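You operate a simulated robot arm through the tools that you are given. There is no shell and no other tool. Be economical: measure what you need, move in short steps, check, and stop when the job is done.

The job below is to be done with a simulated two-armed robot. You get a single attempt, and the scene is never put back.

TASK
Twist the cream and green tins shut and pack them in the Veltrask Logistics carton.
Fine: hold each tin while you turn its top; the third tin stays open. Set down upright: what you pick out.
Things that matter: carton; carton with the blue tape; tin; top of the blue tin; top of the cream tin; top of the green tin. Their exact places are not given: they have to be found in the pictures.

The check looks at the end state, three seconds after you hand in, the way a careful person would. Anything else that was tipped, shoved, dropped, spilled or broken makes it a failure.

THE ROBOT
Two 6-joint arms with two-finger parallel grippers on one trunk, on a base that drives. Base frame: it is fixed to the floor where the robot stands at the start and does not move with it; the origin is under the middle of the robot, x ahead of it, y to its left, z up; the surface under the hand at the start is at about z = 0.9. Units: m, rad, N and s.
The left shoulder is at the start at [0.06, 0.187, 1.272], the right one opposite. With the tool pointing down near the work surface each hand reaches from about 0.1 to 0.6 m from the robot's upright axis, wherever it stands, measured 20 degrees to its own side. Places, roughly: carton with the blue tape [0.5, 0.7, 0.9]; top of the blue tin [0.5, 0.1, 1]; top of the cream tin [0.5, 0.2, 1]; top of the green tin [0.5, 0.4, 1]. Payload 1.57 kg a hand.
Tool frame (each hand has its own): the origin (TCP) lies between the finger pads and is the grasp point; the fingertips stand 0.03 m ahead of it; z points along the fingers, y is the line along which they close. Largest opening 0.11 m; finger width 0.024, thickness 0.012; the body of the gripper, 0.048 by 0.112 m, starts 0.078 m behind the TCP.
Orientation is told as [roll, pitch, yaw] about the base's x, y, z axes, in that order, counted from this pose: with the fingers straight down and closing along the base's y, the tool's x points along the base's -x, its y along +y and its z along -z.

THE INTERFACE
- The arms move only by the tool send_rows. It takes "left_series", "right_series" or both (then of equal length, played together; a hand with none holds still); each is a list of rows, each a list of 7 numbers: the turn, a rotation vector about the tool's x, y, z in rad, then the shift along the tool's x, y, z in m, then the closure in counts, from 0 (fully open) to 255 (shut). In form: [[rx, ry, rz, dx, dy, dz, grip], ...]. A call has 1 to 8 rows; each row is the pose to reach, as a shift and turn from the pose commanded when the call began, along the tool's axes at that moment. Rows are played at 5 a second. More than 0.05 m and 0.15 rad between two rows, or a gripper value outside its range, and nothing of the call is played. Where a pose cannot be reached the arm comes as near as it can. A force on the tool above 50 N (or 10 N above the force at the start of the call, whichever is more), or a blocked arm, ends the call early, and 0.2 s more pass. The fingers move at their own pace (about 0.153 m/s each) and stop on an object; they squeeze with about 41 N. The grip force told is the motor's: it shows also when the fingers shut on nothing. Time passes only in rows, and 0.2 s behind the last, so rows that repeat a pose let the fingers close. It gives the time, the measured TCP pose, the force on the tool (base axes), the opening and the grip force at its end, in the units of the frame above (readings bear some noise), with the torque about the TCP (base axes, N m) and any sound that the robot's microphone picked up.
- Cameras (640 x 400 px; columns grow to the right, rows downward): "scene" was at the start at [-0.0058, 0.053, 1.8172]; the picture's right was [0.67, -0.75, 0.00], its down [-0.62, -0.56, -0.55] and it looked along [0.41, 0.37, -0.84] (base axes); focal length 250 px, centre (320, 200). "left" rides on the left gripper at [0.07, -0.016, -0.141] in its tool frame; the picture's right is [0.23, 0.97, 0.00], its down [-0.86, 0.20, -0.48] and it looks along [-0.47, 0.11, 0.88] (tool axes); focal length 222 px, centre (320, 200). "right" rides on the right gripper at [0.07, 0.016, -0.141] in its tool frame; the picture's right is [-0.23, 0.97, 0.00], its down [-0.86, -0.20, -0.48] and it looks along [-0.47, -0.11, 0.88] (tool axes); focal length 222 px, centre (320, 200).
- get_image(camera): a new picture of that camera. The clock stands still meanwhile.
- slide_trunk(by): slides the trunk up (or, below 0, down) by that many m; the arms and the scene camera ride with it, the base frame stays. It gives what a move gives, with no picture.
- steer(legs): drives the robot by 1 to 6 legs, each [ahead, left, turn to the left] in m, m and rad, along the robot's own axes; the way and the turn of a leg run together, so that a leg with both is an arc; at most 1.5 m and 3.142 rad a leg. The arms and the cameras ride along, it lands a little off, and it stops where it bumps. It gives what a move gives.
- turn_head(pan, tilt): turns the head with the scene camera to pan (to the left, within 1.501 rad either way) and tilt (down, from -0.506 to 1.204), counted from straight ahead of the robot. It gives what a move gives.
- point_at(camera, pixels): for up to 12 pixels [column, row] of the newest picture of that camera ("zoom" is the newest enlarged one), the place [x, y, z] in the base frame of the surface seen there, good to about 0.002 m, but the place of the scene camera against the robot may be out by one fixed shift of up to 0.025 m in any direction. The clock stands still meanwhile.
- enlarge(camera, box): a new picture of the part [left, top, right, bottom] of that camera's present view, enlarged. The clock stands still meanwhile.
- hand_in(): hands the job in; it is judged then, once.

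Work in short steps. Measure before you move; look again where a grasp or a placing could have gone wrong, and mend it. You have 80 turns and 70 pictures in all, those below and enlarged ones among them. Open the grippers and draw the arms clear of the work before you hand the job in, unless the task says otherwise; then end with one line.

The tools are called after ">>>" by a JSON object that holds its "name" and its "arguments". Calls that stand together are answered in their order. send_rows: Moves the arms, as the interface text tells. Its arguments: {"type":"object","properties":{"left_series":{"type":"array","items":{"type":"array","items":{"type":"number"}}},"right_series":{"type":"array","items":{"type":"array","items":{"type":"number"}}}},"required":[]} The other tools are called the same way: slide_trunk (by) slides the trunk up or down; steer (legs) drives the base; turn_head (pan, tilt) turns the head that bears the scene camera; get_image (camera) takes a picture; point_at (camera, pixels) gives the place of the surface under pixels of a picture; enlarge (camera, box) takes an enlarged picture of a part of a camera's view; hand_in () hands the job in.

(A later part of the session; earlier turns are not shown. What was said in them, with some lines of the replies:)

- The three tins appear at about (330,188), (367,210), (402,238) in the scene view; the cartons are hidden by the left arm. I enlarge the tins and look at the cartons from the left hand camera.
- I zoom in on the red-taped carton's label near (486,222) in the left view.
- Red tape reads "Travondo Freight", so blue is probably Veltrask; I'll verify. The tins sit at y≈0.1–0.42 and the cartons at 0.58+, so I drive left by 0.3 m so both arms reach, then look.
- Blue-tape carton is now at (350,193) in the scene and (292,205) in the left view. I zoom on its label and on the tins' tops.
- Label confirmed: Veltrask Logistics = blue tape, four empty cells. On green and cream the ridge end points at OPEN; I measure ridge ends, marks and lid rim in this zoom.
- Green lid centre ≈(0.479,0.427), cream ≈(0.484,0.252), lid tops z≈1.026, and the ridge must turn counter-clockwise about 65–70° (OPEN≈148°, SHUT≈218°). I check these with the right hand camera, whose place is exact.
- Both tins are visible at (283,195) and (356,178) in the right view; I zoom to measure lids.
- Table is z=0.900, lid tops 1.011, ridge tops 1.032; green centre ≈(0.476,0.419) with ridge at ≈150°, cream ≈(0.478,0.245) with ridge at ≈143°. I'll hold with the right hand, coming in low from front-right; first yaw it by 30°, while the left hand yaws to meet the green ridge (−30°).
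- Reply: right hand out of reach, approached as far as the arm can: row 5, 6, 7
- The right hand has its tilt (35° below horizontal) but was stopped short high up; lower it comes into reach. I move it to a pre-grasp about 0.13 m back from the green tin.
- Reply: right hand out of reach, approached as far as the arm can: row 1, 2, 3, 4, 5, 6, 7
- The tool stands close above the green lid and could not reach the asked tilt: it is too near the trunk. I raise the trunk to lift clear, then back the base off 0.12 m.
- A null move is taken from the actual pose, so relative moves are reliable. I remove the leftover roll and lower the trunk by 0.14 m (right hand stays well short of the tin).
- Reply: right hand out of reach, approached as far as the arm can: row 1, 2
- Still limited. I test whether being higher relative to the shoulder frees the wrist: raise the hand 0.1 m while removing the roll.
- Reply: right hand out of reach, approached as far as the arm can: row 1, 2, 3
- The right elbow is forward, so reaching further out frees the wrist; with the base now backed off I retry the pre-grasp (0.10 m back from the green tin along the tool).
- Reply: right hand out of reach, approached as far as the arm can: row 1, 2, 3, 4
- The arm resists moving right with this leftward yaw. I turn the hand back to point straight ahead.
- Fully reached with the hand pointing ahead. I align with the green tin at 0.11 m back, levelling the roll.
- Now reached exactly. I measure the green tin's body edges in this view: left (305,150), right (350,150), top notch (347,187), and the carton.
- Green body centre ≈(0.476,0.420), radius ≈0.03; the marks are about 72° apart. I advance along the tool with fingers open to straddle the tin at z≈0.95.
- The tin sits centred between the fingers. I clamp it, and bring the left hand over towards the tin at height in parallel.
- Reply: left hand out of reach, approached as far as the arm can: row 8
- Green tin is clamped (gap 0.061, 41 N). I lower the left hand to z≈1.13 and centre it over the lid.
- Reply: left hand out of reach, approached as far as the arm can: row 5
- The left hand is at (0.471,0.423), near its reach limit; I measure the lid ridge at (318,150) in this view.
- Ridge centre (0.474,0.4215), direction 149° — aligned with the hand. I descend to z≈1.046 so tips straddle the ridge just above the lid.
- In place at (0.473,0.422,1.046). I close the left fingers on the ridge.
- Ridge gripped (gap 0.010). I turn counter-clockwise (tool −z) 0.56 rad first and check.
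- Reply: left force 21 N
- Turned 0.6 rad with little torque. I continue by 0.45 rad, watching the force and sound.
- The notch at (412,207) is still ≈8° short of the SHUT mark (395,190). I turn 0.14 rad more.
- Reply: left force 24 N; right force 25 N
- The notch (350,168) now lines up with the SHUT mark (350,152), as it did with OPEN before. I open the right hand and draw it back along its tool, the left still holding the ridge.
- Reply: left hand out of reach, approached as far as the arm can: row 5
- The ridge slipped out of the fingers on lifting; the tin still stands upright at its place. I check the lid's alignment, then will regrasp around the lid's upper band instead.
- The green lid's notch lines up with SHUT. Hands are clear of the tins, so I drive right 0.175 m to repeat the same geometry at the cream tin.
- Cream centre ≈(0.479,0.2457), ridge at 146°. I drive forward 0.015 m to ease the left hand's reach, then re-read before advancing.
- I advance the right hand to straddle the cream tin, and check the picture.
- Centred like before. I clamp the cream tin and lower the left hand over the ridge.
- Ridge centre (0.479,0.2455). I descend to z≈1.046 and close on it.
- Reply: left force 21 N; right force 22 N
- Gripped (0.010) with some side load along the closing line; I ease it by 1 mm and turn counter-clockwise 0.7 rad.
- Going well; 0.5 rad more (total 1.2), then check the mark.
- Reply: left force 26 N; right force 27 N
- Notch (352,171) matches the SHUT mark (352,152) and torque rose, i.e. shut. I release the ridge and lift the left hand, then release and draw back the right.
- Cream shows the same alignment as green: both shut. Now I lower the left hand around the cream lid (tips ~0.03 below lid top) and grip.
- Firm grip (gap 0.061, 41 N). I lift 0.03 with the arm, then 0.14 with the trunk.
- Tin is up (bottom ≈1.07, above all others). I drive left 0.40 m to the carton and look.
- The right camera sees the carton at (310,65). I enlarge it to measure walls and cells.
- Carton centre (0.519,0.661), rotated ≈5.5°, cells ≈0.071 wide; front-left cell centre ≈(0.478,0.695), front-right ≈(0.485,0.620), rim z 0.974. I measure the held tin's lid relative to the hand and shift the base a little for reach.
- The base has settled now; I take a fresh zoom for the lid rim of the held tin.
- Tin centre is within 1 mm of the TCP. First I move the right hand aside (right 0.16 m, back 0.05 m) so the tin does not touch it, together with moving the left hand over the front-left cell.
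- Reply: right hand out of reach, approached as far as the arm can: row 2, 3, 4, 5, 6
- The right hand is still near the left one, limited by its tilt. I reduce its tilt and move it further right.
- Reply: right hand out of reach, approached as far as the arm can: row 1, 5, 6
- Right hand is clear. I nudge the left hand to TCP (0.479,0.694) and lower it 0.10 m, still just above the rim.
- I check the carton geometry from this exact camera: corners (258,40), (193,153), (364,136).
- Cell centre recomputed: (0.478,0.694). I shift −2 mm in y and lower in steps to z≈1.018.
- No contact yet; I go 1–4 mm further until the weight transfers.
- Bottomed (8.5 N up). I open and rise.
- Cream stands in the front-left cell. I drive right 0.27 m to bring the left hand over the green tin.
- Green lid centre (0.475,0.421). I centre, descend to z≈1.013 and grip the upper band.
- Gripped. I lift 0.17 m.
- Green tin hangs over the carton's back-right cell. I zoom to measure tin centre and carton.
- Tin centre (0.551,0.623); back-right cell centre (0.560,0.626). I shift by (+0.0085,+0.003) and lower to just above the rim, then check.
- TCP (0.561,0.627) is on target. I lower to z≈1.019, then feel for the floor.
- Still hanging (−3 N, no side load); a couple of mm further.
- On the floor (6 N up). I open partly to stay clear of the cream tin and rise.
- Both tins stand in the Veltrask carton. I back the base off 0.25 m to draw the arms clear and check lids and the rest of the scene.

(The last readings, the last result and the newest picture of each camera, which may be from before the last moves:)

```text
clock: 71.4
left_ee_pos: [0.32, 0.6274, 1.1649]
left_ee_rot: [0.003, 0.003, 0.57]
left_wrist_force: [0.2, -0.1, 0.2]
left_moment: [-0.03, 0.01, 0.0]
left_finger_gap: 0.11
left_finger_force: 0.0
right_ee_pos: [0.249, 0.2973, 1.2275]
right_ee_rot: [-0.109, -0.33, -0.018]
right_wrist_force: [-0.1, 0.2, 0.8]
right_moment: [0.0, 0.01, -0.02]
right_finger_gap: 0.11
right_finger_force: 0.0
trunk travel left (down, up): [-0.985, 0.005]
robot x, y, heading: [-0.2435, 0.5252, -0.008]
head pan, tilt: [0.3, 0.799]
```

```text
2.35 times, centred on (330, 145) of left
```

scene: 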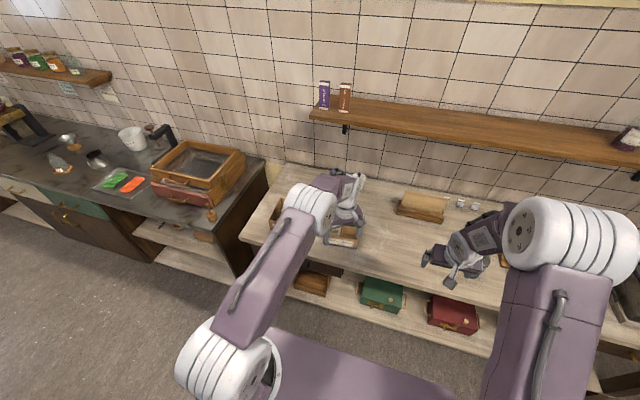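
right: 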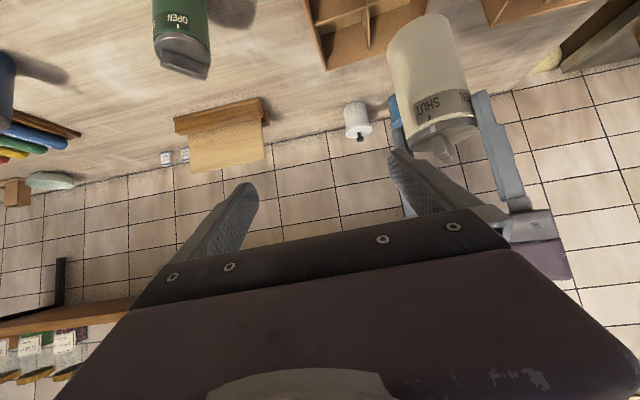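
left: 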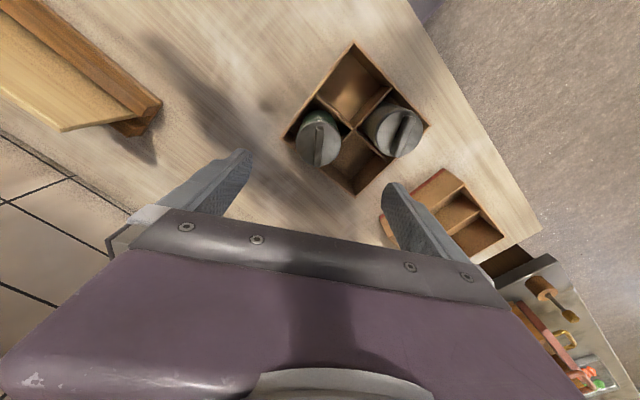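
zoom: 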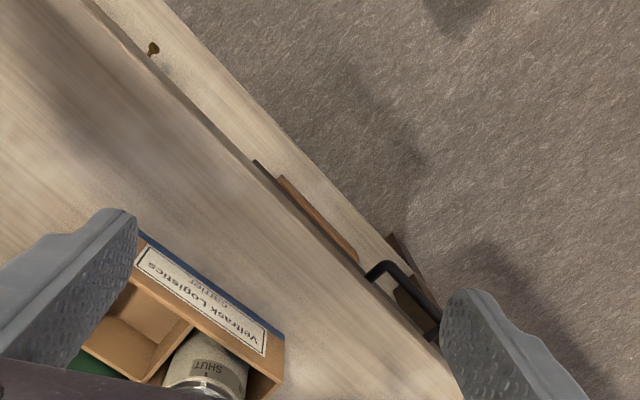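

The carton looks undisturbed. A last look with the right camera for the blue tin.

>>> {"name": "get_image", "arguments": {"camera": "right"}}

```text
20 pictures are left
```

right: 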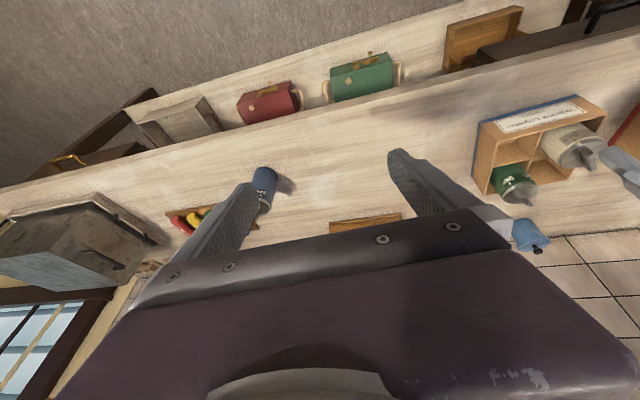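

Blue tin stands untouched and open, cream and green stand upright in the carton, grippers are open and clear. Handing in.

>>> {"name": "hand_in", "arguments": {}}

```text
The job is handed in.
```

The cream and green tins are twisted to their SHUT marks and stand upright in the Veltrask Logistics carton (blue tape); the blue tin was left open where it stood.
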